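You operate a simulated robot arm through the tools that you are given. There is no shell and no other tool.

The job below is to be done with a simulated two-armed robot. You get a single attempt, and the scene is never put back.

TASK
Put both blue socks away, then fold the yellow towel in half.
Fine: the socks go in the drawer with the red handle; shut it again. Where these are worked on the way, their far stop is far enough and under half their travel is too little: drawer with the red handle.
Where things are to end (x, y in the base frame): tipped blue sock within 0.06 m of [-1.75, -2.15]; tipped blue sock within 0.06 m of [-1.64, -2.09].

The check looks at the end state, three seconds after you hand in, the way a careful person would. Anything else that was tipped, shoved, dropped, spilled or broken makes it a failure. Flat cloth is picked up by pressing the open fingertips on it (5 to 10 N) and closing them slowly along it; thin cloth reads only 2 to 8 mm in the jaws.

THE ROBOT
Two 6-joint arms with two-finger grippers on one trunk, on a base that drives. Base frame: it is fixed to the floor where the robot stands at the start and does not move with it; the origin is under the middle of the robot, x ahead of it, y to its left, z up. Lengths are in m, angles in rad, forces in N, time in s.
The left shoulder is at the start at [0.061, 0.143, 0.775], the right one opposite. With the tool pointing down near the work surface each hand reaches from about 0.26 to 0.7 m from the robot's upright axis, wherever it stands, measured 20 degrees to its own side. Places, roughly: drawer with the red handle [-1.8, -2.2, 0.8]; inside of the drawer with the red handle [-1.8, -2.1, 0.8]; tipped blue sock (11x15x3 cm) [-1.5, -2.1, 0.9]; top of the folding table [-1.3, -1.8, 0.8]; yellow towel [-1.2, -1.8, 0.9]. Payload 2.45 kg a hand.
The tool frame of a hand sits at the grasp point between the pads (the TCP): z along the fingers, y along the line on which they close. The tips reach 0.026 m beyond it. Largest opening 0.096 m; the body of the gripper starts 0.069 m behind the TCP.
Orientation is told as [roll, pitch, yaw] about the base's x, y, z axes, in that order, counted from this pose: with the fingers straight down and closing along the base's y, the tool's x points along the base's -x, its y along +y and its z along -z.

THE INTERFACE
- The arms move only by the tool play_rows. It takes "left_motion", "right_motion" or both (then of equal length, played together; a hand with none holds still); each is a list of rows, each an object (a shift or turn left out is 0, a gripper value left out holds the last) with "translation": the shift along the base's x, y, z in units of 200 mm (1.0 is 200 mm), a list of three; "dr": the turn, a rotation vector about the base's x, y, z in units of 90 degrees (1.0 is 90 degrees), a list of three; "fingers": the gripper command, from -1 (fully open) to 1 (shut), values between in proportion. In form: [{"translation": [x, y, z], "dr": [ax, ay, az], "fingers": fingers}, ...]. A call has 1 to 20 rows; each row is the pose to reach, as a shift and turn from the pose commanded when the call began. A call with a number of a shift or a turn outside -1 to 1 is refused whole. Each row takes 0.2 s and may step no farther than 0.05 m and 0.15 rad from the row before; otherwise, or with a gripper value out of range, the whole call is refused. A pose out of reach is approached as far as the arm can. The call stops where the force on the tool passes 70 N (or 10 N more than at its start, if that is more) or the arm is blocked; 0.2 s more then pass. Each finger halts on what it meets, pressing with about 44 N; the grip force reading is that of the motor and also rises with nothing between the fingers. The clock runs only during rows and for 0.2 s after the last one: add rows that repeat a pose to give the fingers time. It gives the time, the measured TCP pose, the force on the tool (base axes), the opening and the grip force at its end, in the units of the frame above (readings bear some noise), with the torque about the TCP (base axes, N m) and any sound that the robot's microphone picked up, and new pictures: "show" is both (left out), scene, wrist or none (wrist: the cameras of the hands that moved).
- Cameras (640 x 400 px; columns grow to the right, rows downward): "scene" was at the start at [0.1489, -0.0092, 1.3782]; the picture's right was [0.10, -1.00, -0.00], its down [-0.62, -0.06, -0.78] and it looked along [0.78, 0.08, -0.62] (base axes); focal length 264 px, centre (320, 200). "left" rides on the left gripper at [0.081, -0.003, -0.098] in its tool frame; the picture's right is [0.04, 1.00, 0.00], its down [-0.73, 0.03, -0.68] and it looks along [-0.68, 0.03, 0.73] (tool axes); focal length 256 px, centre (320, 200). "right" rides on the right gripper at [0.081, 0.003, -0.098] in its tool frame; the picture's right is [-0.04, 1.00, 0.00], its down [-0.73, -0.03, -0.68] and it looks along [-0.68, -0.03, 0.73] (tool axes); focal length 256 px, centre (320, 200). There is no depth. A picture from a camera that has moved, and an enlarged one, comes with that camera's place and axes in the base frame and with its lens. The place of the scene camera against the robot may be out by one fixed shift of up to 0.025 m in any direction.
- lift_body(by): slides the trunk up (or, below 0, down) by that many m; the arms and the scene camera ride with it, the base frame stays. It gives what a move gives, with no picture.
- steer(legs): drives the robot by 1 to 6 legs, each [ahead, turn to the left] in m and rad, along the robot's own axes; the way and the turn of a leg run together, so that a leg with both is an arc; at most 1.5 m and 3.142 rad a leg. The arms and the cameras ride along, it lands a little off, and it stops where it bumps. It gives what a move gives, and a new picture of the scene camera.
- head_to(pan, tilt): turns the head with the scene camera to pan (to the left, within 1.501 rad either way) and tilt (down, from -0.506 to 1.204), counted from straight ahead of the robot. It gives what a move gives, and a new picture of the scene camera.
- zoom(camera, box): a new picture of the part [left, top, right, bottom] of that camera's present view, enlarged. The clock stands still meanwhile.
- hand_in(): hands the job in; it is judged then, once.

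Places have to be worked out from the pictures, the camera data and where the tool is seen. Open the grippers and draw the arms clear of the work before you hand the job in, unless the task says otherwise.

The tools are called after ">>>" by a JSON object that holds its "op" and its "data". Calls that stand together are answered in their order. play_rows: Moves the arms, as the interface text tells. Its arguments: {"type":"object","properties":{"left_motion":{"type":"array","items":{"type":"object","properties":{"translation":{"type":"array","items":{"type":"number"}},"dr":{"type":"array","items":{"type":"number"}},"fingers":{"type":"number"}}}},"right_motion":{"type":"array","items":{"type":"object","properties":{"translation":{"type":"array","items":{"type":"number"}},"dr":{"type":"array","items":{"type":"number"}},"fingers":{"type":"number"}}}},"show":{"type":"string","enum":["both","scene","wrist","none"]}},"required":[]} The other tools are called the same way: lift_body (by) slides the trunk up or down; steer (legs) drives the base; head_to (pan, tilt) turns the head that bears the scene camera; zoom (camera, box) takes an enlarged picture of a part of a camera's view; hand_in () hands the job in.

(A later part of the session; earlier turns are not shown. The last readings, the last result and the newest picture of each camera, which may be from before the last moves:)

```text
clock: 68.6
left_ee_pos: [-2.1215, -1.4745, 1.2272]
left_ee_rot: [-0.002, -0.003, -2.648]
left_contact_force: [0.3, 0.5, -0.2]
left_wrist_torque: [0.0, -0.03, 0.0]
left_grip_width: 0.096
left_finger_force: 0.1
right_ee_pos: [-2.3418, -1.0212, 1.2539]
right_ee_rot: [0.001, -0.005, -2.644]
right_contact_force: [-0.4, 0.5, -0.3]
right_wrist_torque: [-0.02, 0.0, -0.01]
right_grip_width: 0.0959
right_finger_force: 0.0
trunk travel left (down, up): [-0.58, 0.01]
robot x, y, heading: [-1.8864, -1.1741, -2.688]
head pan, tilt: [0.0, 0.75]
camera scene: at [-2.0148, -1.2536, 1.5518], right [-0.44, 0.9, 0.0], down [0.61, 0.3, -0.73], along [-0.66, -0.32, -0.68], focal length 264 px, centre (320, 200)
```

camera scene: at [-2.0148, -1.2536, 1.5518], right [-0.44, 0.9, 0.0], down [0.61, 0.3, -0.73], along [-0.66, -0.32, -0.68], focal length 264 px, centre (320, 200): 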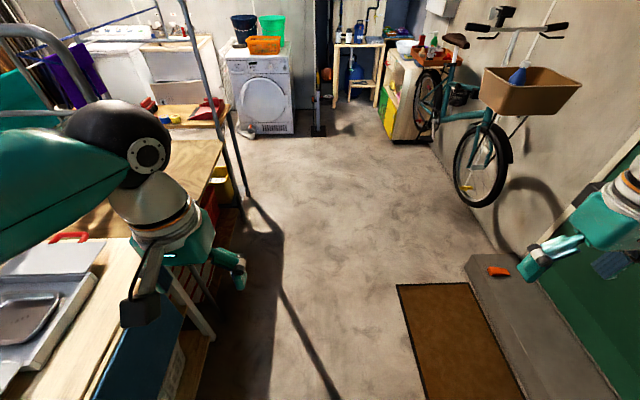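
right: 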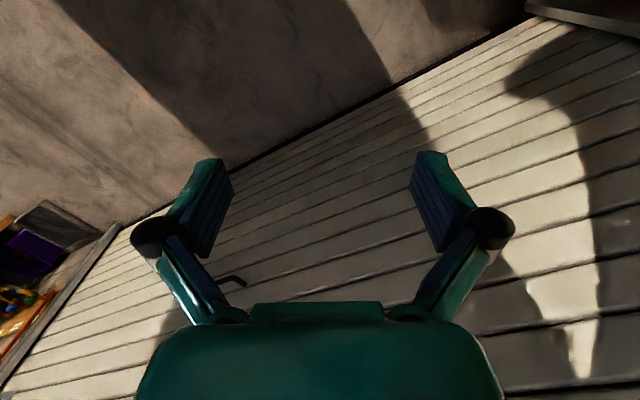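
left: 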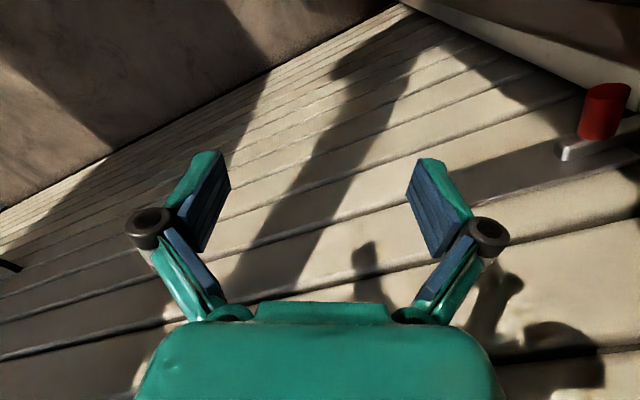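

I see a red handle on the far-right end of the low box on the table. I turn left 0.75 and zoom onto it.

>>> {"op": "steer", "data": {"legs": [[0, 0.75]]}}

>>> {"op": "zoom", "data": {"camera": "scene", "box": [100, 60, 420, 260]}}

```text
clock: 71.2
left_ee_pos: [-1.8571, -1.552, 1.2273]
left_ee_rot: [-0.002, -0.002, -1.904]
left_contact_force: [-0.2, -0.8, -0.2]
left_wrist_torque: [0.0, 0.02, -0.04]
left_grip_width: 0.0958
left_finger_force: 0.0
right_ee_pos: [-2.3253, -1.3677, 1.2543]
right_ee_rot: [-0.001, -0.005, -1.901]
right_contact_force: [-0.9, -0.5, 0.0]
right_wrist_torque: [-0.01, 0.01, 0.01]
right_grip_width: 0.0961
right_finger_force: 0.2
trunk travel left (down, up): [-0.58, 0.01]
robot x, y, heading: [-1.9097, -1.1632, -1.943]
head pan, tilt: [0.0, 0.75]
camera scene: at [-1.9568, -1.317, 1.5518], right [-0.93, 0.37, 0.0], down [0.25, 0.63, -0.73], along [-0.27, -0.68, -0.68], focal length 264 px, centre (320, 200)
```

scene: 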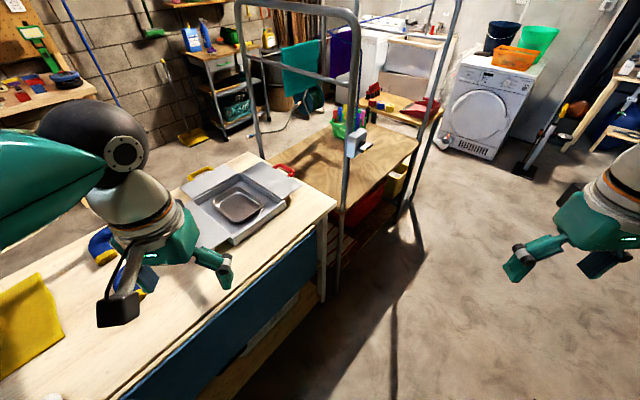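

```text
2.00 times, centred on (260, 160) of scene
camera zoom: at [-1.9568, -1.317, 1.5518], right [-0.93, 0.37, 0.0], down [0.25, 0.63, -0.73], along [-0.27, -0.68, -0.68], focal length 528 px, centre (440, 280)
```

zoom: 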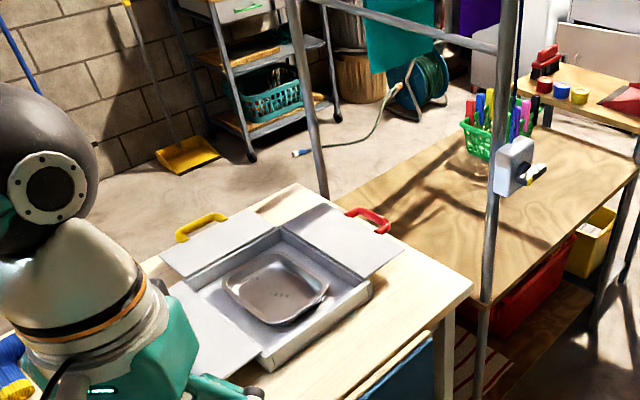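

The low box on the table has flat panels with red, yellow and blue handles. I look through the left wrist camera, which should be nearly over it.

>>> {"op": "zoom", "data": {"camera": "left", "box": [0, 0, 640, 400]}}

>>> {"op": "zoom", "data": {"camera": "right", "box": [0, 0, 640, 400]}}

```text
1.00 times, centred on (320, 200) of left (not enlarged: the box is as wide or as high as the picture)
camera zoom: at [-1.8341, -1.4739, 1.3258], right [0.96, -0.29, 0.0], down [-0.21, -0.7, 0.68], along [-0.2, -0.65, -0.73], focal length 256 px, centre (320, 200)
```

zoom: 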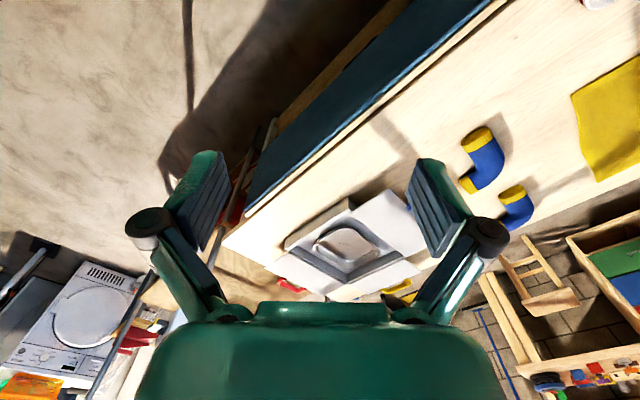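

```text
1.00 times, centred on (320, 200) of right (not enlarged: the box is as wide or as high as the picture)
camera zoom: at [-2.2944, -1.2899, 1.3516], right [0.93, -0.36, 0.0], down [-0.27, -0.68, 0.68], along [-0.25, -0.64, -0.73], focal length 256 px, centre (320, 200)
```

zoom: 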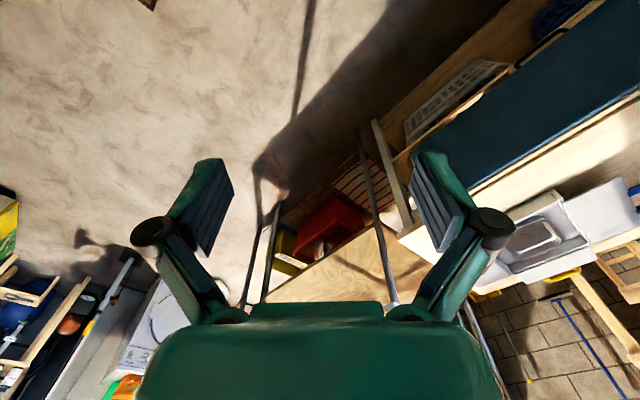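

The targets lie in table coordinates about 0.40 m from the near edge, 0.15 m from the far edge, so the red-handled drawer likely sits under the table top opening on the far long side. I need to get around the table; I turn and drive toward its right end to inspect the gap there.

>>> {"op": "steer", "data": {"legs": [[0, -0.7]]}}

>>> {"op": "steer", "data": {"legs": [[0.7, -0.05]]}}

>>> {"op": "head_to", "data": {"pan": 0.35, "tilt": 0.55}}

```text
clock: 73.7
left_ee_pos: [-2.1154, -1.4942, 1.2272]
left_ee_rot: [0.0, -0.003, -2.598]
left_contact_force: [1.1, 0.3, -0.6]
left_wrist_torque: [0.01, 0.0, 0.0]
left_grip_width: 0.096
left_finger_force: 0.1
right_ee_pos: [-2.3572, -1.0521, 1.2552]
right_ee_rot: [-0.001, -0.007, -2.597]
right_contact_force: [-0.9, -0.8, -0.5]
right_wrist_torque: [0.02, 0.0, 0.01]
right_grip_width: 0.0958
right_finger_force: 0.0
trunk travel left (down, up): [-0.58, 0.01]
robot x, y, heading: [-1.8992, -1.1848, -2.641]
head pan, tilt: [0.0, 0.75]
camera scene: at [-2.0204, -1.2701, 1.5518], right [-0.48, 0.88, 0.0], down [0.6, 0.33, -0.73], along [-0.64, -0.35, -0.68], focal length 264 px, centre (320, 200)
```

scene: 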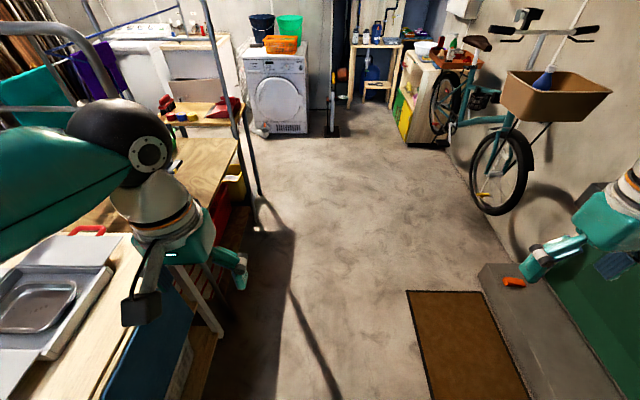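

```text
clock: 77.6
left_ee_pos: [-2.7437, -1.8173, 1.2273]
left_ee_rot: [-0.003, -0.004, -2.629]
left_contact_force: [0.3, -0.2, -0.7]
left_wrist_torque: [-0.01, -0.05, -0.02]
left_grip_width: 0.0958
left_finger_force: 0.0
right_ee_pos: [-2.9725, -1.3686, 1.2567]
right_ee_rot: [0.0, -0.005, -2.628]
right_contact_force: [0.6, 0.4, -1.1]
right_wrist_torque: [0.0, -0.02, -0.03]
right_grip_width: 0.0959
right_finger_force: 0.0
trunk travel left (down, up): [-0.58, 0.01]
robot x, y, heading: [-2.5182, -1.5111, -2.67]
head pan, tilt: [0.0, 0.75]
camera scene: at [-2.6417, -1.5964, 1.5517], right [-0.46, 0.89, 0.0], down [0.61, 0.31, -0.73], along [-0.65, -0.33, -0.68], focal length 264 px, centre (320, 200)
```

scene: 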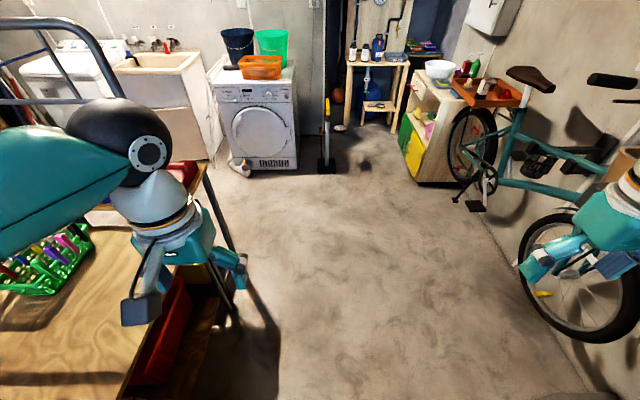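

```text
clock: 78.5
left_ee_pos: [-2.7443, -1.8168, 1.2279]
left_ee_rot: [-0.002, -0.002, -2.628]
left_contact_force: [-1.0, -0.5, -0.1]
left_wrist_torque: [0.01, 0.02, 0.0]
left_grip_width: 0.096
left_finger_force: 0.1
right_ee_pos: [-2.9724, -1.3688, 1.2558]
right_ee_rot: [0.001, -0.004, -2.627]
right_contact_force: [-0.8, -0.1, 0.0]
right_wrist_torque: [-0.01, 0.02, 0.01]
right_grip_width: 0.0961
right_finger_force: 0.0
trunk travel left (down, up): [-0.58, 0.01]
robot x, y, heading: [-2.5153, -1.5106, -2.666]
head pan, tilt: [0.351, 0.55]
camera scene: at [-2.6285, -1.6243, 1.5691], right [-0.73, 0.68, 0.0], down [0.36, 0.38, -0.85], along [-0.58, -0.63, -0.52], focal length 264 px, centre (320, 200)
```

scene: 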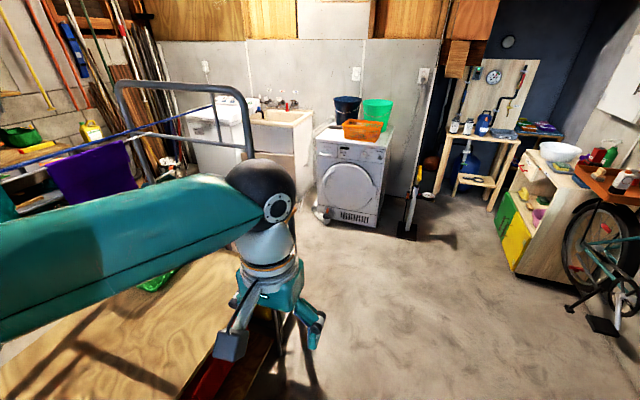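

The gap between the drying rack (ending about 0.8 m further on) and the washer/sink is about 1.4 m wide, so I go around that end. I drive on 1.45 m in this direction.

>>> {"op": "steer", "data": {"legs": [[0.75, 0.0], [0.7, 0.0]]}}

>>> {"op": "steer", "data": {"legs": [[0, 0.8]]}}

>>> {"op": "steer", "data": {"legs": [[0, 0.77]]}}

>>> {"op": "head_to", "data": {"pan": 0.3, "tilt": 0.6}}

```text
clock: 86.1
left_ee_pos: [-4.041, -2.4765, 1.2283]
left_ee_rot: [-0.002, -0.004, -2.632]
left_contact_force: [0.3, -0.7, 0.2]
left_wrist_torque: [-0.02, 0.02, 0.01]
left_grip_width: 0.0961
left_finger_force: 0.1
right_ee_pos: [-4.2677, -2.0277, 1.2563]
right_ee_rot: [-0.001, -0.006, -2.633]
right_contact_force: [0.0, 1.0, 0.1]
right_wrist_torque: [0.0, -0.02, -0.02]
right_grip_width: 0.0961
right_finger_force: 0.0
trunk travel left (down, up): [-0.58, 0.01]
robot x, y, heading: [-3.8135, -2.1725, -2.673]
head pan, tilt: [0.351, 0.55]
camera scene: at [-3.9259, -2.2846, 1.5691], right [-0.73, 0.68, 0.0], down [0.36, 0.38, -0.85], along [-0.58, -0.62, -0.52], focal length 264 px, centre (320, 200)
```

scene: 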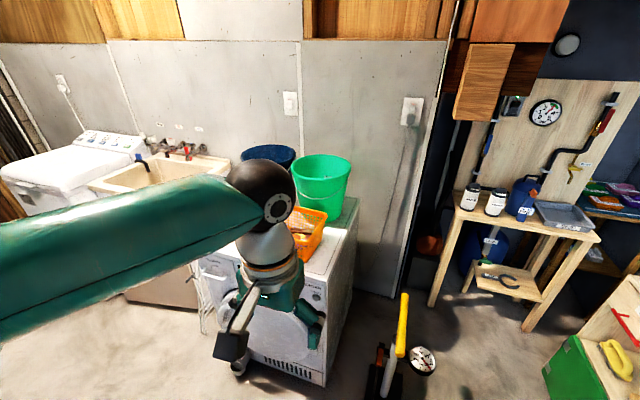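

```text
clock: 88.8
left_ee_pos: [-3.7597, -2.5485, 1.2276]
left_ee_rot: [0.0, -0.004, -1.85]
left_contact_force: [-0.5, 0.1, 0.4]
left_wrist_torque: [0.01, 0.01, 0.03]
left_grip_width: 0.096
left_finger_force: 0.0
right_ee_pos: [-4.2382, -2.3914, 1.2571]
right_ee_rot: [-0.001, -0.006, -1.849]
right_contact_force: [-0.6, 0.0, -0.7]
right_wrist_torque: [0.0, 0.01, -0.02]
right_grip_width: 0.0961
right_finger_force: 0.0
trunk travel left (down, up): [-0.58, 0.01]
robot x, y, heading: [-3.8326, -2.1662, -1.886]
head pan, tilt: [0.351, 0.55]
camera scene: at [-3.8459, -2.3318, 1.5691], right [-1.0, -0.03, 0.0], down [-0.02, 0.52, -0.85], along [0.03, -0.85, -0.52], focal length 264 px, centre (320, 200)
```

scene: 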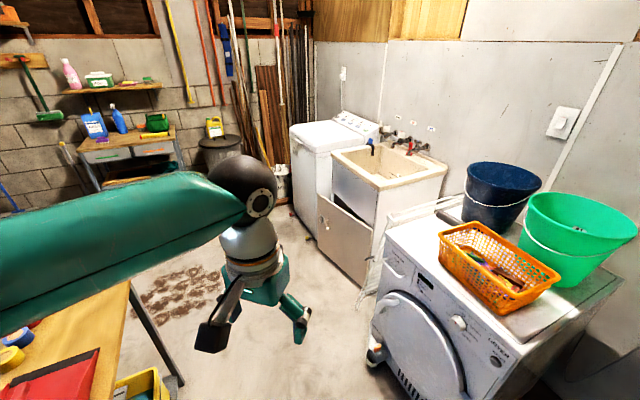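

```text
clock: 91.5
left_ee_pos: [-3.5157, -2.3957, 1.2294]
left_ee_rot: [-0.001, -0.004, -1.089]
left_contact_force: [-0.1, -0.2, 0.0]
left_wrist_torque: [0.01, -0.01, -0.01]
left_grip_width: 0.0959
left_finger_force: 0.1
right_ee_pos: [-3.9714, -2.6087, 1.2569]
right_ee_rot: [0.001, -0.005, -1.089]
right_contact_force: [-0.1, -0.1, -1.3]
right_wrist_torque: [0.0, -0.01, -0.01]
right_grip_width: 0.0959
right_finger_force: 0.0
trunk travel left (down, up): [-0.58, 0.01]
robot x, y, heading: [-3.8495, -2.1805, -1.125]
head pan, tilt: [0.351, 0.55]
camera scene: at [-3.7598, -2.3122, 1.5692], right [-0.7, -0.71, 0.0], down [-0.37, 0.37, -0.85], along [0.61, -0.6, -0.52], focal length 264 px, centre (320, 200)
```

scene: 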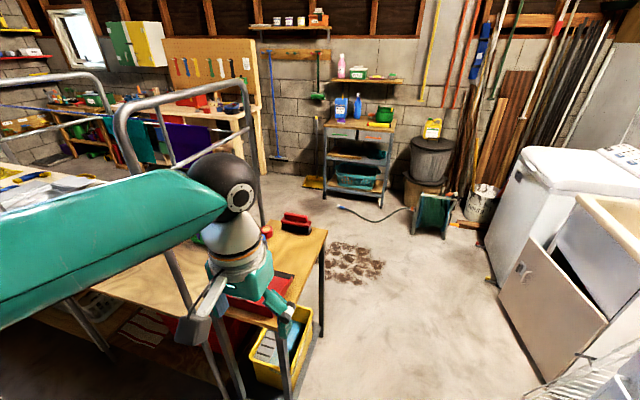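

```text
clock: 92.1
left_ee_pos: [-3.5164, -2.3955, 1.2282]
left_ee_rot: [-0.002, -0.003, -1.09]
left_contact_force: [0.3, 0.0, -0.7]
left_wrist_torque: [-0.01, 0.02, 0.0]
left_grip_width: 0.0959
left_finger_force: 0.1
right_ee_pos: [-3.9708, -2.6091, 1.2582]
right_ee_rot: [-0.001, -0.006, -1.089]
right_contact_force: [0.5, 0.1, 0.5]
right_wrist_torque: [0.02, 0.04, 0.01]
right_grip_width: 0.096
right_finger_force: 0.1
trunk travel left (down, up): [-0.58, 0.01]
robot x, y, heading: [-3.8554, -2.1747, -1.125]
head pan, tilt: [0.3, 0.6]
camera scene: at [-3.7625, -2.314, 1.5646], right [-0.74, -0.67, 0.0], down [-0.38, 0.42, -0.82], along [0.56, -0.61, -0.57], focal length 264 px, centre (320, 200)
```

scene: 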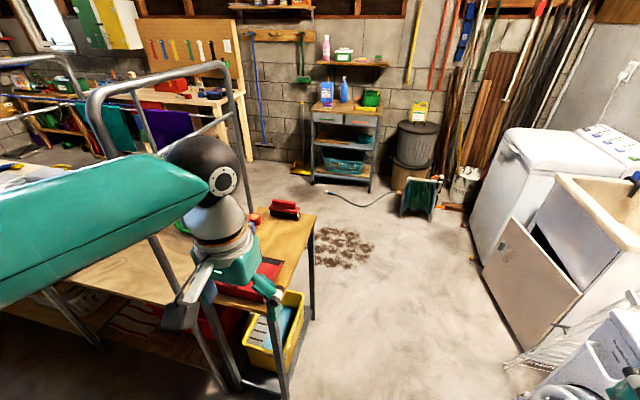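

The route ahead is open but there is a brown patch on the floor near the turn. I zoom on it to see if it's loose stuff, and on the corridor.

>>> {"op": "zoom", "data": {"camera": "scene", "box": [240, 180, 480, 330]}}

>>> {"op": "head_to", "data": {"pan": 0.0, "tilt": 0.9}}

```text
2.67 times, centred on (360, 255) of scene
camera zoom: at [-3.7625, -2.314, 1.5646], right [-0.74, -0.67, 0.0], down [-0.38, 0.42, -0.82], along [0.56, -0.61, -0.57], focal length 704 px, centre (213, 53)
```

zoom: 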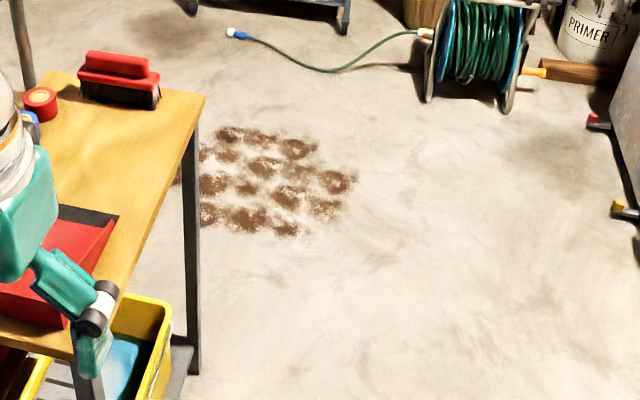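

```text
clock: 92.9
left_ee_pos: [-3.5165, -2.3958, 1.2298]
left_ee_rot: [-0.002, -0.004, -1.09]
left_contact_force: [0.2, 0.0, 0.0]
left_wrist_torque: [-0.03, -0.03, -0.02]
left_grip_width: 0.096
left_finger_force: 0.1
right_ee_pos: [-3.9714, -2.6092, 1.2574]
right_ee_rot: [0.0, -0.006, -1.088]
right_contact_force: [-0.2, 0.6, 0.6]
right_wrist_torque: [0.0, 0.03, -0.01]
right_grip_width: 0.0961
right_finger_force: 0.1
trunk travel left (down, up): [-0.58, 0.01]
robot x, y, heading: [-3.8492, -2.1785, -1.136]
head pan, tilt: [0.0, 0.901]
camera scene: at [-3.7912, -2.3175, 1.5399], right [-0.9, -0.43, 0.0], down [-0.33, 0.71, -0.62], along [0.26, -0.56, -0.78], focal length 264 px, centre (320, 200)
```

scene: 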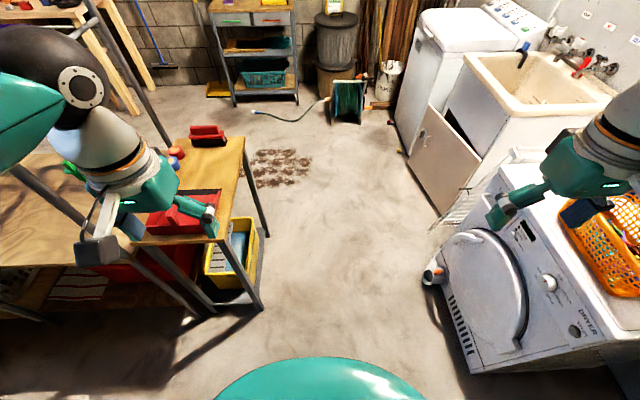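

The brown patch is a flat stain roughly 0.45×0.3 m; I can straddle it. I drive past the second table's end toward the far side (heading ≈ -1.23, 1.75 m), with ~0.2 m clearance each side, checking midway.

>>> {"op": "steer", "data": {"legs": [[0, -0.092], [0.9, 0.0]]}}

>>> {"op": "steer", "data": {"legs": [[0.85, 0.0]]}}

```text
clock: 98.2
left_ee_pos: [-3.2257, -3.2621, 1.2284]
left_ee_rot: [-0.001, -0.003, -1.171]
left_contact_force: [0.0, 0.1, -0.2]
left_wrist_torque: [0.01, -0.01, 0.04]
left_grip_width: 0.0959
left_finger_force: 0.1
right_ee_pos: [-3.6973, -3.4386, 1.2575]
right_ee_rot: [0.002, -0.005, -1.17]
right_contact_force: [1.2, -0.2, -0.2]
right_wrist_torque: [0.0, 0.01, 0.02]
right_grip_width: 0.096
right_finger_force: 0.1
trunk travel left (down, up): [-0.58, 0.01]
robot x, y, heading: [-3.5421, -3.0138, -1.217]
head pan, tilt: [0.0, 0.901]
camera scene: at [-3.4897, -3.1616, 1.5398], right [-0.94, -0.35, 0.0], down [-0.27, 0.74, -0.62], along [0.22, -0.58, -0.78], focal length 264 px, centre (320, 200)
```

scene: 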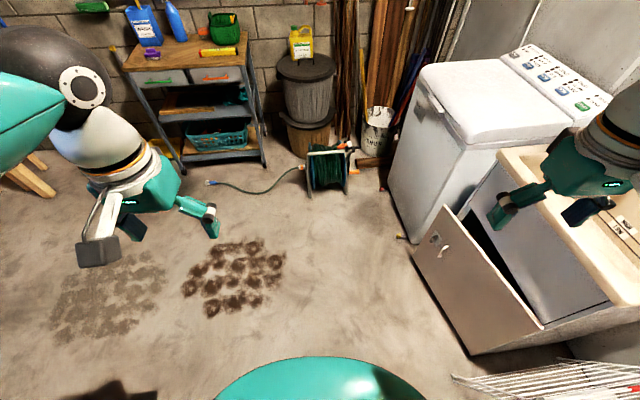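

```text
clock: 102.8
left_ee_pos: [-2.9318, -4.0684, 1.2307]
left_ee_rot: [-0.002, -0.004, -1.178]
left_contact_force: [0.7, 0.3, 0.8]
left_wrist_torque: [-0.02, 0.01, 0.02]
left_grip_width: 0.0962
left_finger_force: 0.0
right_ee_pos: [-3.4042, -4.2416, 1.2575]
right_ee_rot: [0.002, -0.006, -1.176]
right_contact_force: [-0.4, -0.2, 0.1]
right_wrist_torque: [-0.02, 0.01, -0.01]
right_grip_width: 0.096
right_finger_force: 0.0
trunk travel left (down, up): [-0.58, 0.01]
robot x, y, heading: [-3.2447, -3.8247, -1.219]
head pan, tilt: [0.0, 0.901]
camera scene: at [-3.1952, -3.966, 1.5398], right [-0.94, -0.34, 0.0], down [-0.27, 0.74, -0.62], along [0.21, -0.58, -0.78], focal length 264 px, centre (320, 200)
```

scene: 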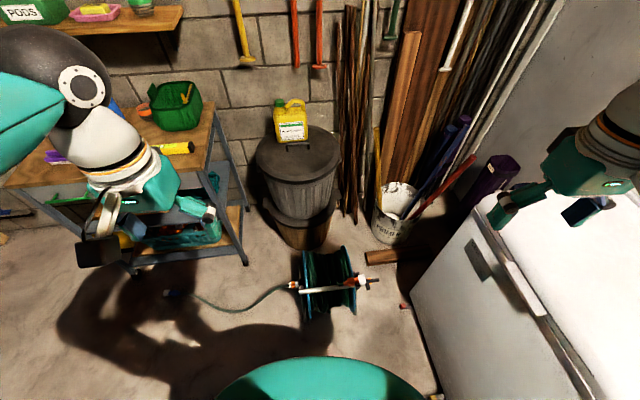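

I'm at the far side lane (along ≈2.98, across ≈1.18). I turn left in two calls to heading ≈0.49, pointing back along the far side of the table.

>>> {"op": "steer", "data": {"legs": [[0, 0.85]]}}

>>> {"op": "steer", "data": {"legs": [[0, 0.86]]}}

>>> {"op": "head_to", "data": {"pan": 0.2, "tilt": 0.6}}

```text
clock: 105.7
left_ee_pos: [-2.8538, -3.7411, 1.231]
left_ee_rot: [-0.001, -0.004, -0.311]
left_contact_force: [0.4, -0.9, -0.6]
left_wrist_torque: [-0.04, -0.03, -0.01]
left_grip_width: 0.0961
left_finger_force: 0.1
right_ee_pos: [-3.0283, -4.2127, 1.2585]
right_ee_rot: [0.0, -0.004, -0.309]
right_contact_force: [0.3, -0.7, 0.0]
right_wrist_torque: [-0.01, -0.02, -0.03]
right_grip_width: 0.0959
right_finger_force: 0.0
trunk travel left (down, up): [-0.58, 0.01]
robot x, y, heading: [-3.2532, -3.8431, -0.357]
head pan, tilt: [0.0, 0.901]
camera scene: at [-3.123, -3.907, 1.5399], right [-0.35, -0.94, 0.0], down [-0.73, 0.27, -0.62], along [0.58, -0.22, -0.78], focal length 264 px, centre (320, 200)
```

scene: 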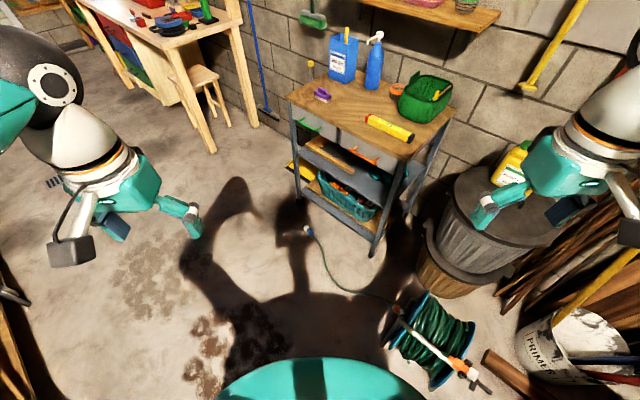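

```text
clock: 108.6
left_ee_pos: [-3.0677, -3.476, 1.2306]
left_ee_rot: [-0.002, -0.004, 0.546]
left_contact_force: [-0.4, -0.2, 0.5]
left_wrist_torque: [0.04, 0.0, -0.03]
left_grip_width: 0.096
left_finger_force: 0.1
right_ee_pos: [-2.8248, -3.9159, 1.2598]
right_ee_rot: [-0.001, -0.005, 0.549]
right_contact_force: [0.4, 0.0, -0.5]
right_wrist_torque: [0.0, 0.01, -0.02]
right_grip_width: 0.096
right_finger_force: 0.0
trunk travel left (down, up): [-0.58, 0.01]
robot x, y, heading: [-3.2429, -3.8648, 0.492]
head pan, tilt: [0.0, 0.901]
camera scene: at [-3.1191, -3.817, 1.5399], right [0.47, -0.88, 0.0], down [-0.69, -0.37, -0.62], along [0.55, 0.29, -0.78], focal length 264 px, centre (320, 200)
```

scene: 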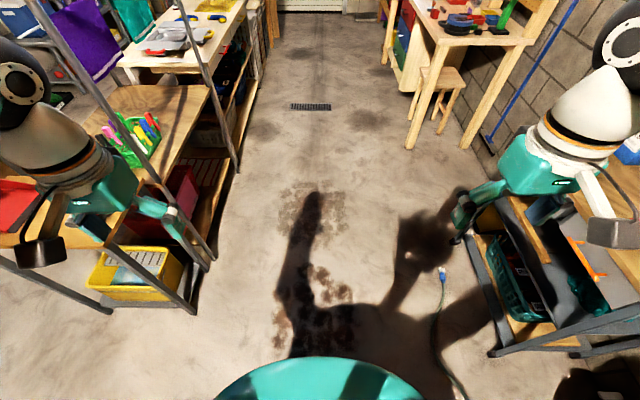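

```text
clock: 109.4
left_ee_pos: [-3.0675, -3.4754, 1.2321]
left_ee_rot: [0.0, -0.004, 0.548]
left_contact_force: [0.3, -0.1, 1.0]
left_wrist_torque: [-0.04, 0.02, 0.0]
left_grip_width: 0.096
left_finger_force: 0.0
right_ee_pos: [-2.824, -3.918, 1.2595]
right_ee_rot: [0.002, -0.006, 0.546]
right_contact_force: [-0.1, -0.6, -0.4]
right_wrist_torque: [0.02, 0.02, -0.01]
right_grip_width: 0.096
right_finger_force: 0.1
trunk travel left (down, up): [-0.58, 0.01]
robot x, y, heading: [-3.2427, -3.865, 0.495]
head pan, tilt: [0.201, 0.6]
camera scene: at [-3.1171, -3.7974, 1.5646], right [0.64, -0.77, 0.0], down [-0.43, -0.36, -0.82], along [0.63, 0.53, -0.57], focal length 264 px, centre (320, 200)
```

scene: 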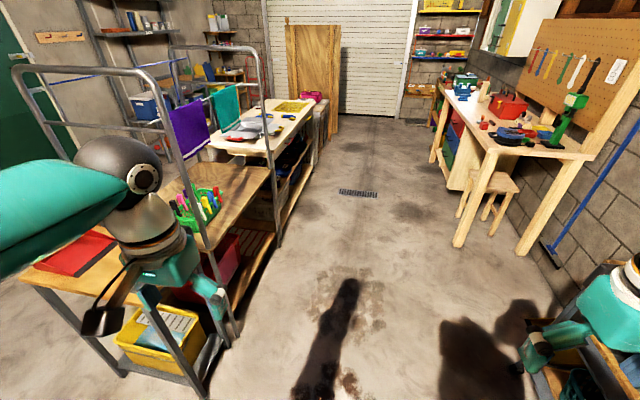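

The corridor along the far side is clear (rack posts at about 0.56 across). I zoom on the table's far side to look for the drawer.

>>> {"op": "zoom", "data": {"camera": "scene", "box": [180, 70, 340, 170]}}

```text
4.00 times, centred on (260, 120) of scene
camera zoom: at [-3.1171, -3.7974, 1.5646], right [0.64, -0.77, 0.0], down [-0.43, -0.36, -0.82], along [0.63, 0.53, -0.57], focal length 1057 px, centre (560, 520)
```

zoom: 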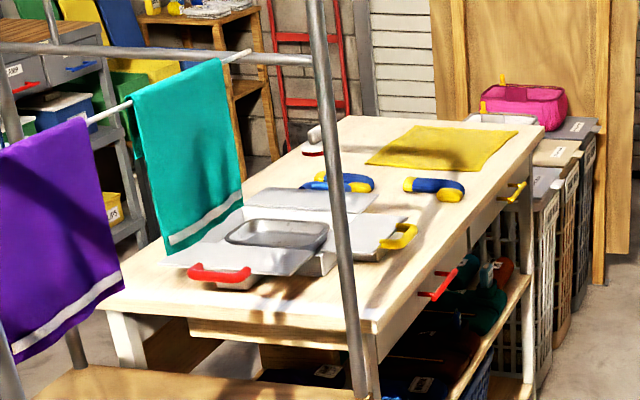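

Now the red-handled drawer is visible in the table's apron on this far side (handle near along ≈0.9), with a yellow-handled one nearer the towel end. I drive 2.1 m along the corridor, straddling the stain, then turn left to face the table.

>>> {"op": "steer", "data": {"legs": [[0.75, 0.0], [0.7, 0.0]]}}

>>> {"op": "steer", "data": {"legs": [[0.65, 0.0]]}}

>>> {"op": "steer", "data": {"legs": [[0, 0.8]]}}

>>> {"op": "steer", "data": {"legs": [[0, 0.77]]}}

>>> {"op": "head_to", "data": {"pan": 0.0, "tilt": 0.8}}

```text
clock: 117.0
left_ee_pos: [-1.7938, -2.7752, 1.2323]
left_ee_rot: [-0.003, -0.004, 0.555]
left_contact_force: [0.3, 0.3, 0.3]
left_wrist_torque: [-0.04, -0.01, 0.01]
left_grip_width: 0.0958
left_finger_force: 0.1
right_ee_pos: [-1.547, -3.2147, 1.2603]
right_ee_rot: [0.001, -0.005, 0.556]
right_contact_force: [0.4, 0.5, -0.3]
right_wrist_torque: [-0.01, 0.03, 0.02]
right_grip_width: 0.0959
right_finger_force: 0.1
trunk travel left (down, up): [-0.58, 0.01]
robot x, y, heading: [-1.9636, -3.1684, 0.505]
head pan, tilt: [0.201, 0.6]
camera scene: at [-1.8409, -3.0981, 1.5646], right [0.65, -0.76, 0.0], down [-0.43, -0.37, -0.82], along [0.63, 0.53, -0.57], focal length 264 px, centre (320, 200)
```

scene: 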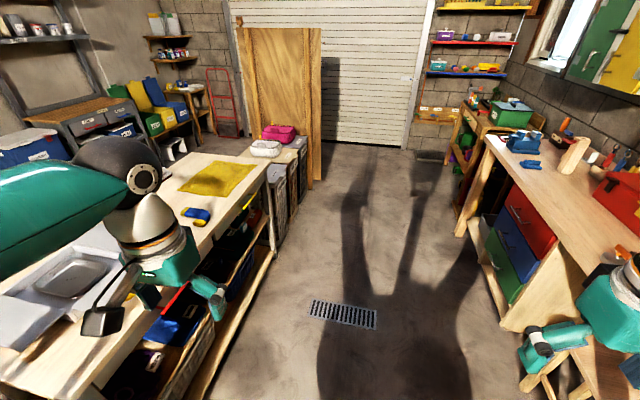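

```text
clock: 120.8
left_ee_pos: [-1.2182, -2.4484, 1.2318]
left_ee_rot: [-0.003, -0.003, 0.569]
left_contact_force: [-0.7, 0.2, -0.4]
left_wrist_torque: [-0.01, -0.02, 0.0]
left_grip_width: 0.0959
left_finger_force: 0.1
right_ee_pos: [-0.9658, -2.8859, 1.2596]
right_ee_rot: [0.0, -0.005, 0.571]
right_contact_force: [-0.2, 0.0, -0.5]
right_wrist_torque: [-0.03, 0.0, -0.01]
right_grip_width: 0.0959
right_finger_force: 0.1
trunk travel left (down, up): [-0.58, 0.01]
robot x, y, heading: [-1.3847, -2.8395, 0.518]
head pan, tilt: [0.201, 0.6]
camera scene: at [-1.2617, -2.7716, 1.5646], right [0.66, -0.75, 0.0], down [-0.43, -0.37, -0.82], along [0.62, 0.54, -0.57], focal length 264 px, centre (320, 200)
```

scene: 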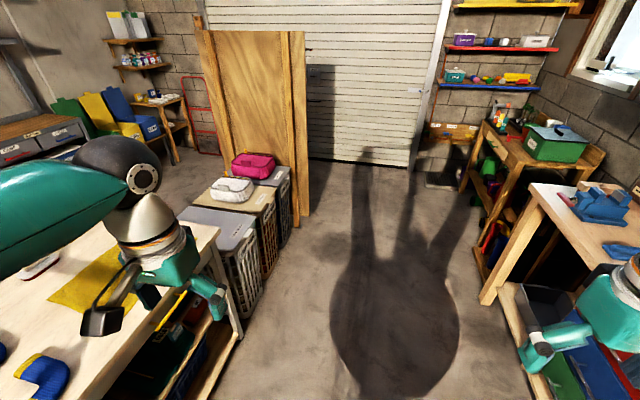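

```text
clock: 123.5
left_ee_pos: [-1.5524, -2.4502, 1.2327]
left_ee_rot: [-0.002, -0.003, 1.37]
left_contact_force: [0.2, 0.8, -0.5]
left_wrist_torque: [0.02, 0.02, -0.03]
left_grip_width: 0.0958
left_finger_force: 0.0
right_ee_pos: [-1.063, -2.5715, 1.2594]
right_ee_rot: [0.001, -0.006, 1.372]
right_contact_force: [-0.3, 0.7, -0.4]
right_wrist_torque: [0.01, 0.02, -0.01]
right_grip_width: 0.096
right_finger_force: 0.1
trunk travel left (down, up): [-0.58, 0.01]
robot x, y, heading: [-1.3632, -2.8473, 1.323]
head pan, tilt: [0.201, 0.6]
camera scene: at [-1.3413, -2.7178, 1.5646], right [1.0, -0.05, 0.0], down [-0.03, -0.56, -0.82], along [0.04, 0.82, -0.57], focal length 264 px, centre (320, 200)
```

scene: 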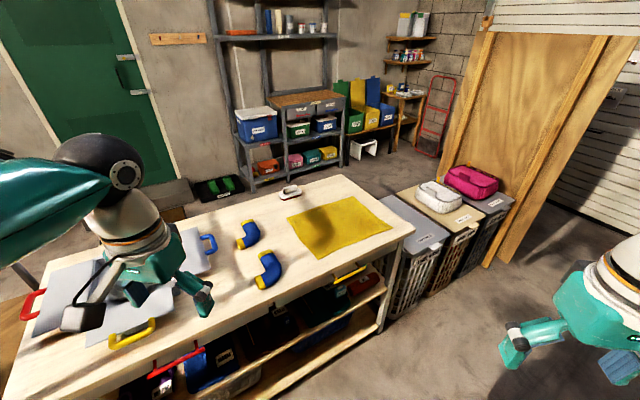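

```text
clock: 126.2
left_ee_pos: [-1.7737, -2.6909, 1.2323]
left_ee_rot: [-0.002, -0.003, 2.134]
left_contact_force: [0.1, -0.9, -0.3]
left_wrist_torque: [0.02, -0.01, 0.01]
left_grip_width: 0.0959
left_finger_force: 0.0
right_ee_pos: [-1.3374, -2.4414, 1.2601]
right_ee_rot: [0.001, -0.007, 2.136]
right_contact_force: [0.4, 0.3, 0.8]
right_wrist_torque: [-0.01, -0.02, 0.0]
right_grip_width: 0.0957
right_finger_force: 0.0
trunk travel left (down, up): [-0.58, 0.01]
robot x, y, heading: [-1.3422, -2.8395, 2.077]
head pan, tilt: [0.201, 0.6]
camera scene: at [-1.429, -2.7349, 1.5647], right [0.76, 0.65, 0.0], down [0.37, -0.43, -0.82], along [-0.54, 0.63, -0.57], focal length 264 px, centre (320, 200)
```

scene: 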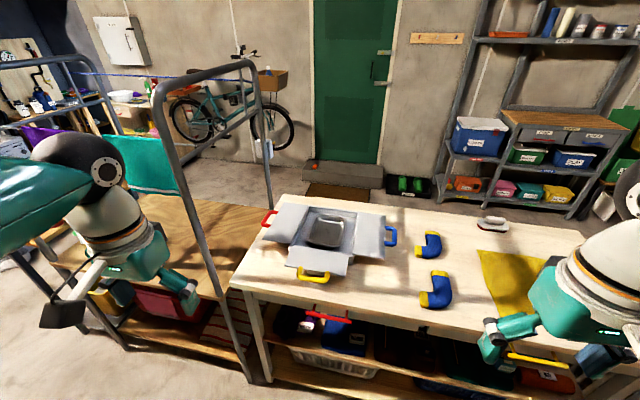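

```text
clock: 126.9
left_ee_pos: [-1.7735, -2.6904, 1.2339]
left_ee_rot: [-0.002, -0.003, 2.136]
left_contact_force: [0.8, -0.1, -0.6]
left_wrist_torque: [-0.02, -0.04, 0.0]
left_grip_width: 0.0963
left_finger_force: 0.0
right_ee_pos: [-1.3372, -2.4416, 1.2611]
right_ee_rot: [0.0, -0.006, 2.133]
right_contact_force: [0.2, -0.1, 0.0]
right_wrist_torque: [-0.01, 0.0, 0.01]
right_grip_width: 0.0962
right_finger_force: 0.1
trunk travel left (down, up): [-0.58, 0.01]
robot x, y, heading: [-1.3425, -2.8392, 2.076]
head pan, tilt: [0.0, 0.799]
camera scene: at [-1.4108, -2.7313, 1.5478], right [0.87, 0.49, 0.0], down [0.35, -0.63, -0.7], along [-0.34, 0.61, -0.72], focal length 264 px, centre (320, 200)
```

scene: 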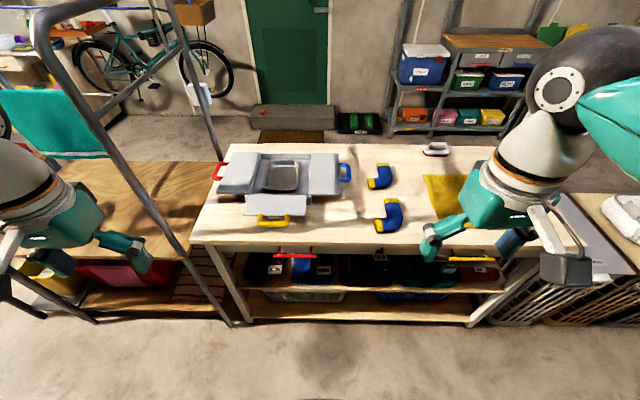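

I'm facing the table from the far side, about 0.65 m from its edge, and the red-handled drawer is almost straight ahead. I zoom in on the drawer front and on the table top.

>>> {"op": "zoom", "data": {"camera": "scene", "box": [180, 200, 420, 350]}}

>>> {"op": "zoom", "data": {"camera": "scene", "box": [260, 120, 500, 270]}}

```text
2.67 times, centred on (300, 275) of scene
camera zoom: at [-1.4108, -2.7313, 1.5478], right [0.87, 0.49, 0.0], down [0.35, -0.63, -0.7], along [-0.34, 0.61, -0.72], focal length 704 px, centre (373, 0)
```

zoom: 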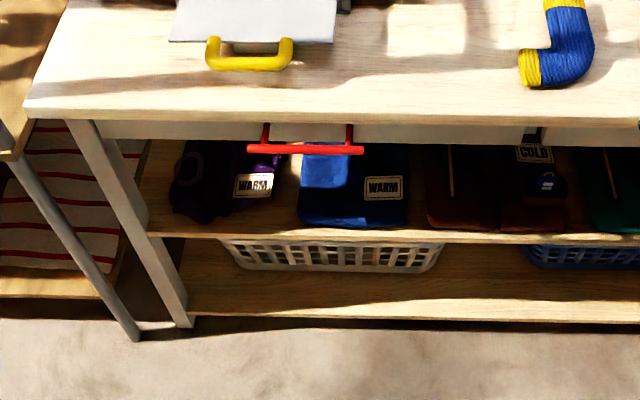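

```text
2.67 times, centred on (380, 195) of scene
camera zoom: at [-1.4108, -2.7313, 1.5478], right [0.87, 0.49, 0.0], down [0.35, -0.63, -0.7], along [-0.34, 0.61, -0.72], focal length 704 px, centre (160, 213)
```

zoom: 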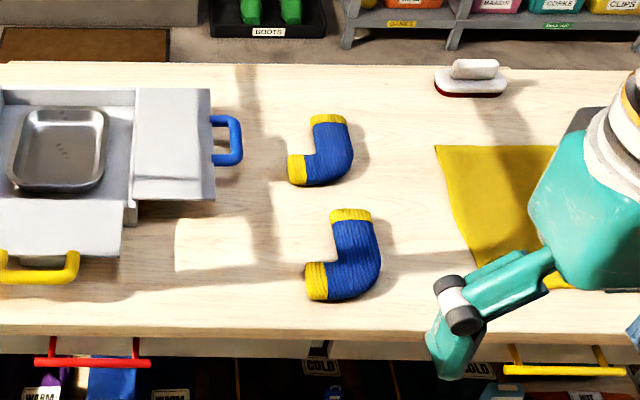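

The red handle is a horizontal bar on two posts, just below the table edge. I use the left wrist camera to get a second, independent view of it for triangulation.

>>> {"op": "zoom", "data": {"camera": "left", "box": [0, 0, 640, 400]}}

>>> {"op": "zoom", "data": {"camera": "right", "box": [0, 0, 640, 400]}}

```text
1.00 times, centred on (320, 200) of left (not enlarged: the box is as wide or as high as the picture)
camera zoom: at [-1.7279, -2.7592, 1.3322], right [-0.82, -0.57, 0.0], down [-0.42, 0.6, 0.68], along [-0.39, 0.56, -0.73], focal length 256 px, centre (320, 200)
```

zoom: 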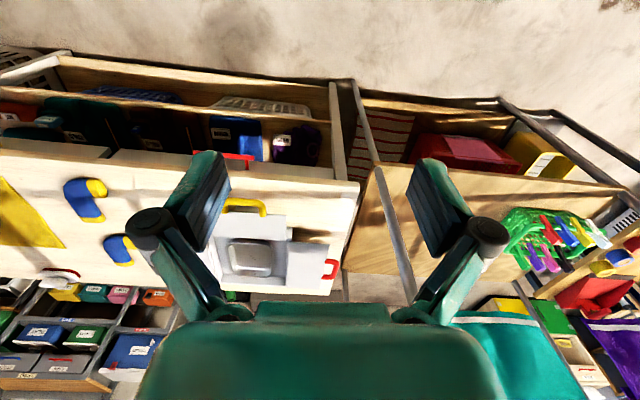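

```text
1.00 times, centred on (320, 200) of right (not enlarged: the box is as wide or as high as the picture)
camera zoom: at [-1.2949, -2.5108, 1.358], right [-0.87, -0.5, 0.0], down [-0.37, 0.63, 0.68], along [-0.34, 0.59, -0.73], focal length 256 px, centre (320, 200)
```

zoom: 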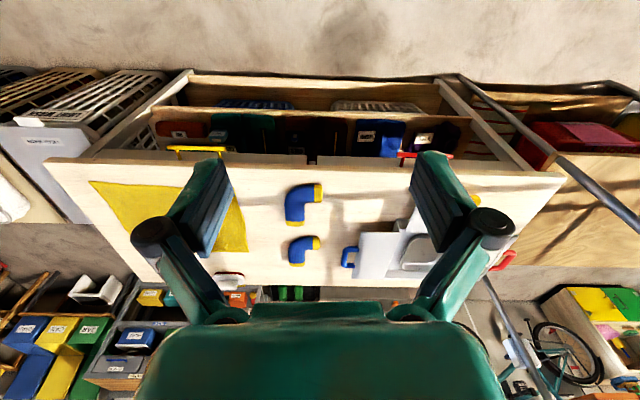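

Triangulating, the table top is at about z=0.85, and its robot-side edge runs from (-0.90,-1.88) to (-2.01,-2.48); the red bar is about 0.935 m along, z≈0.78. I lower the trunk a bit and bring the left hand back in front of the handle for a close view with its camera.

>>> {"op": "lift_body", "data": {"by": -0.12}}

>>> {"op": "play_rows", "data": {"left_motion": [{"translation": [0.15, 0.11, -0.08], "dr": [0, 0, -0.01]}, {"translation": [0.3, 0.22, -0.16], "dr": [0, 0, -0.02]}, {"translation": [0.45, 0.33, -0.24], "dr": [0, 0, -0.03]}, {"translation": [0.6, 0.44, -0.32], "dr": [0, 0, -0.04]}, {"translation": [0.75, 0.55, -0.4], "dr": [0, 0, -0.045]}, {"translation": [0.8775, 0.645, -0.47], "dr": [0, 0, -0.045]}, {"translation": [0.8775, 0.645, -0.47], "dr": [0, 0, -0.045]}], "show": "both"}}

```text
clock: 128.4
left_ee_pos: [-1.7739, -2.6908, 1.1134]
left_ee_rot: [-0.002, -0.005, 2.135]
left_contact_force: [0.3, 0.3, -0.4]
left_wrist_torque: [0.03, -0.02, 0.01]
left_grip_width: 0.096
left_finger_force: 0.0
right_ee_pos: [-1.3384, -2.4405, 1.1411]
right_ee_rot: [0.001, -0.007, 2.136]
right_contact_force: [-0.1, 0.1, -0.4]
right_wrist_torque: [0.02, 0.01, -0.01]
right_grip_width: 0.0957
right_finger_force: 0.1
trunk travel left (down, up): [-0.46, 0.13]
robot x, y, heading: [-1.3437, -2.8332, 2.077]
head pan, tilt: [0.0, 0.799]
```

```text
clock: 130.0
left_ee_pos: [-1.5987, -2.5617, 1.0189]
left_ee_rot: [-0.001, -0.003, 2.061]
left_contact_force: [-0.7, -0.3, 0.2]
left_wrist_torque: [0.01, 0.0, 0.01]
left_grip_width: 0.0963
left_finger_force: 0.0
right_ee_pos: [-1.336, -2.4411, 1.1417]
right_ee_rot: [0.0, -0.007, 2.136]
right_contact_force: [0.5, 0.0, -0.2]
right_wrist_torque: [0.01, 0.01, 0.0]
right_grip_width: 0.0959
right_finger_force: 0.1
trunk travel left (down, up): [-0.46, 0.13]
robot x, y, heading: [-1.3436, -2.8393, 2.077]
head pan, tilt: [0.0, 0.799]
camera scene: at [-1.4108, -2.7317, 1.4278], right [0.87, 0.49, 0.0], down [0.35, -0.63, -0.7], along [-0.34, 0.61, -0.72], focal length 264 px, centre (320, 200)
camera left: at [-1.5579, -2.6333, 1.1178], right [-0.86, -0.51, 0.0], down [-0.37, 0.63, 0.68], along [-0.35, 0.59, -0.73], focal length 256 px, centre (320, 200)
```

scene: 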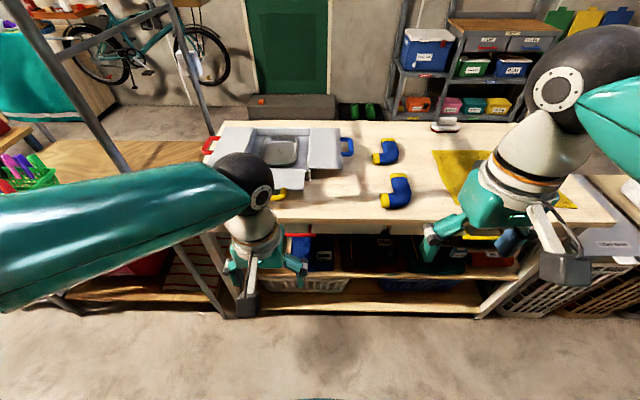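
left: 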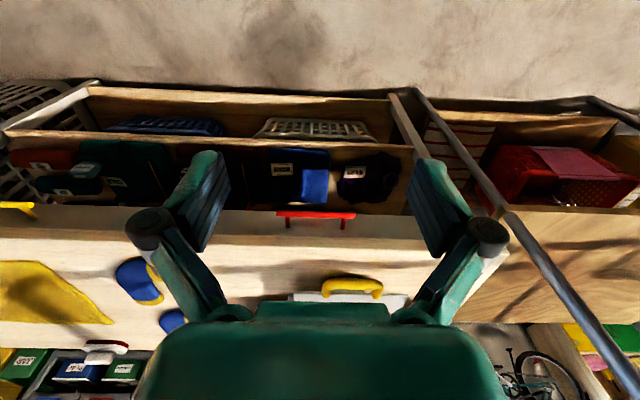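

Two wrist views agree on the bar: center about (-1.734,-2.321,0.773), length ~0.15 m. I zoom the left wrist camera on it to see the gap to the drawer front and the table edge.

>>> {"op": "zoom", "data": {"camera": "left", "box": [236, 175, 396, 275]}}

```text
4.00 times, centred on (316, 225) of left
camera zoom: at [-1.5579, -2.6333, 1.1178], right [-0.86, -0.51, 0.0], down [-0.37, 0.63, 0.68], along [-0.35, 0.59, -0.73], focal length 1024 px, centre (336, 100)
```

zoom: 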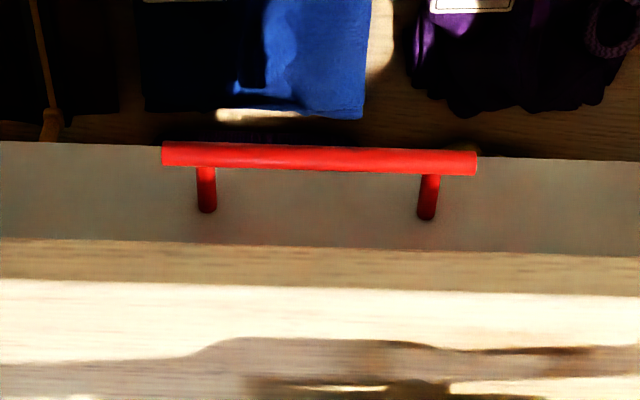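

The bar (12 mm thick, ~25 mm gap to the drawer front) lies directly under the table edge, so I must come in from the front, tilted 60° from vertical, with fingers closing in the vertical plane. First I yaw the left hand by -90° in place.

>>> {"op": "play_rows", "data": {"left_motion": [{"dr": [0, 0, -0.09]}, {"dr": [0, 0, -0.18]}, {"dr": [0, 0, -0.27]}, {"dr": [0, 0, -0.36]}, {"dr": [0, 0, -0.45]}, {"dr": [0, 0, -0.54]}, {"dr": [0, 0, -0.63]}, {"dr": [0, 0, -0.72]}, {"dr": [0, 0, -0.81]}, {"dr": [0, 0, -0.9]}, {"dr": [0, 0, -0.99], "fingers": -0.04}, {"dr": [0, 0, -0.997], "fingers": -0.04}], "show": "both"}}

```text
clock: 132.6
left_ee_pos: [-1.5967, -2.5623, 1.0198]
left_ee_rot: [-0.001, -0.004, 0.495]
left_contact_force: [-0.4, -0.2, -0.4]
left_wrist_torque: [0.0, 0.01, 0.02]
left_grip_width: 0.05
left_finger_force: 0.1
right_ee_pos: [-1.3379, -2.4408, 1.1412]
right_ee_rot: [0.0, -0.006, 2.136]
right_contact_force: [0.1, -0.3, 1.1]
right_wrist_torque: [0.07, -0.01, 0.02]
right_grip_width: 0.0961
right_finger_force: 0.1
trunk travel left (down, up): [-0.46, 0.13]
robot x, y, heading: [-1.3433, -2.8371, 2.071]
head pan, tilt: [0.0, 0.799]
camera scene: at [-1.4107, -2.7313, 1.4278], right [0.87, 0.48, 0.0], down [0.35, -0.63, -0.7], along [-0.34, 0.61, -0.72], focal length 264 px, centre (320, 200)
camera left: at [-1.6694, -2.6044, 1.1186], right [-0.51, 0.86, 0.0], down [0.63, 0.37, 0.68], along [0.59, 0.35, -0.73], focal length 256 px, centre (320, 200)
```

scene: 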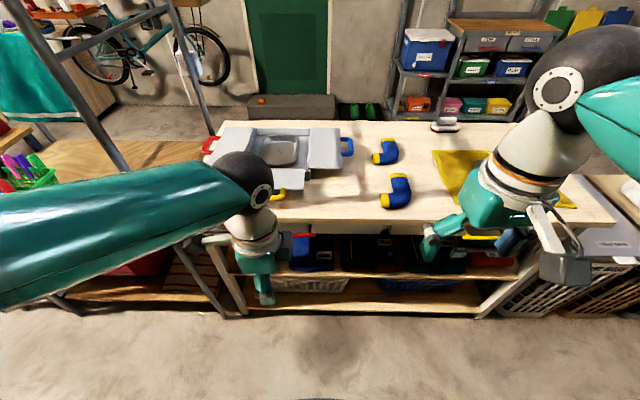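
left: 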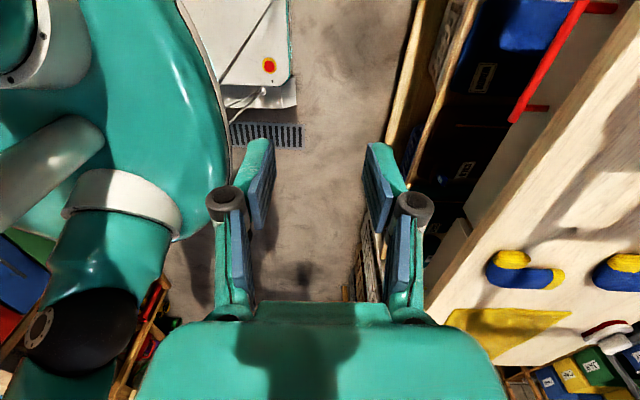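

The yaw worked. Now I tilt the hand 60° about the table direction while moving it toward a point in front of the handle.

>>> {"op": "play_rows", "data": {"left_motion": [{"translation": [-0.038, 0.065, -0.056], "dr": [0.0734, 0.0395, 0]}, {"translation": [-0.077, 0.13, -0.112], "dr": [0.1468, 0.079, 0]}, {"translation": [-0.115, 0.194, -0.169], "dr": [0.2201, 0.1185, 0]}, {"translation": [-0.153, 0.259, -0.225], "dr": [0.2935, 0.158, 0]}, {"translation": [-0.192, 0.324, -0.281], "dr": [0.3669, 0.1975, 0]}, {"translation": [-0.23, 0.389, -0.338], "dr": [0.4403, 0.237, 0]}, {"translation": [-0.268, 0.454, -0.394], "dr": [0.5136, 0.2765, 0]}, {"translation": [-0.3065, 0.5185, -0.45], "dr": [0.587, 0.316, 0]}, {"translation": [-0.3065, 0.5185, -0.45], "dr": [0.587, 0.316, 0]}], "show": "both"}}

```text
clock: 134.6
left_ee_pos: [-1.6582, -2.458, 0.9289]
left_ee_rot: [1.048, -0.006, 0.492]
left_contact_force: [0.3, 0.5, 0.2]
left_wrist_torque: [0.04, 0.0, -0.03]
left_grip_width: 0.0498
left_finger_force: 0.0
right_ee_pos: [-1.3376, -2.4421, 1.1412]
right_ee_rot: [-0.001, -0.007, 2.136]
right_contact_force: [0.1, -1.5, 0.6]
right_wrist_torque: [0.0, 0.0, -0.01]
right_grip_width: 0.0961
right_finger_force: 0.1
trunk travel left (down, up): [-0.46, 0.13]
robot x, y, heading: [-1.3447, -2.8385, 2.076]
head pan, tilt: [0.0, 0.799]
camera scene: at [-1.4105, -2.7318, 1.4278], right [0.87, 0.48, 0.0], down [0.35, -0.63, -0.7], along [-0.34, 0.61, -0.72], focal length 264 px, centre (320, 200)
camera left: at [-1.6902, -2.5733, 0.976], right [-0.28, 0.42, 0.86], down [0.92, -0.16, 0.37], along [0.29, 0.89, -0.34], focal length 256 px, centre (320, 200)
```

scene: 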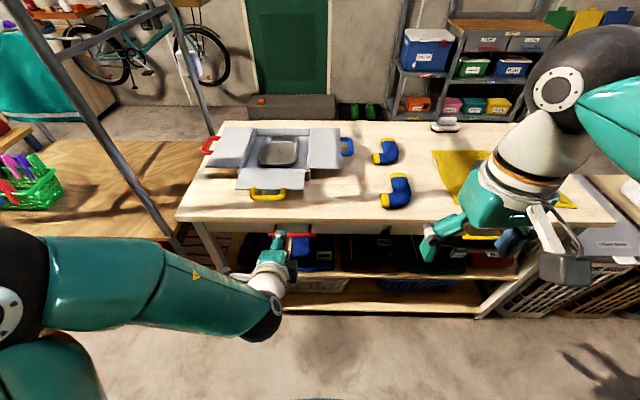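
left: 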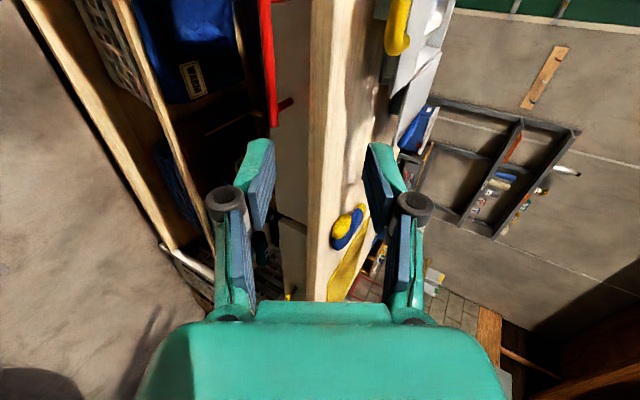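

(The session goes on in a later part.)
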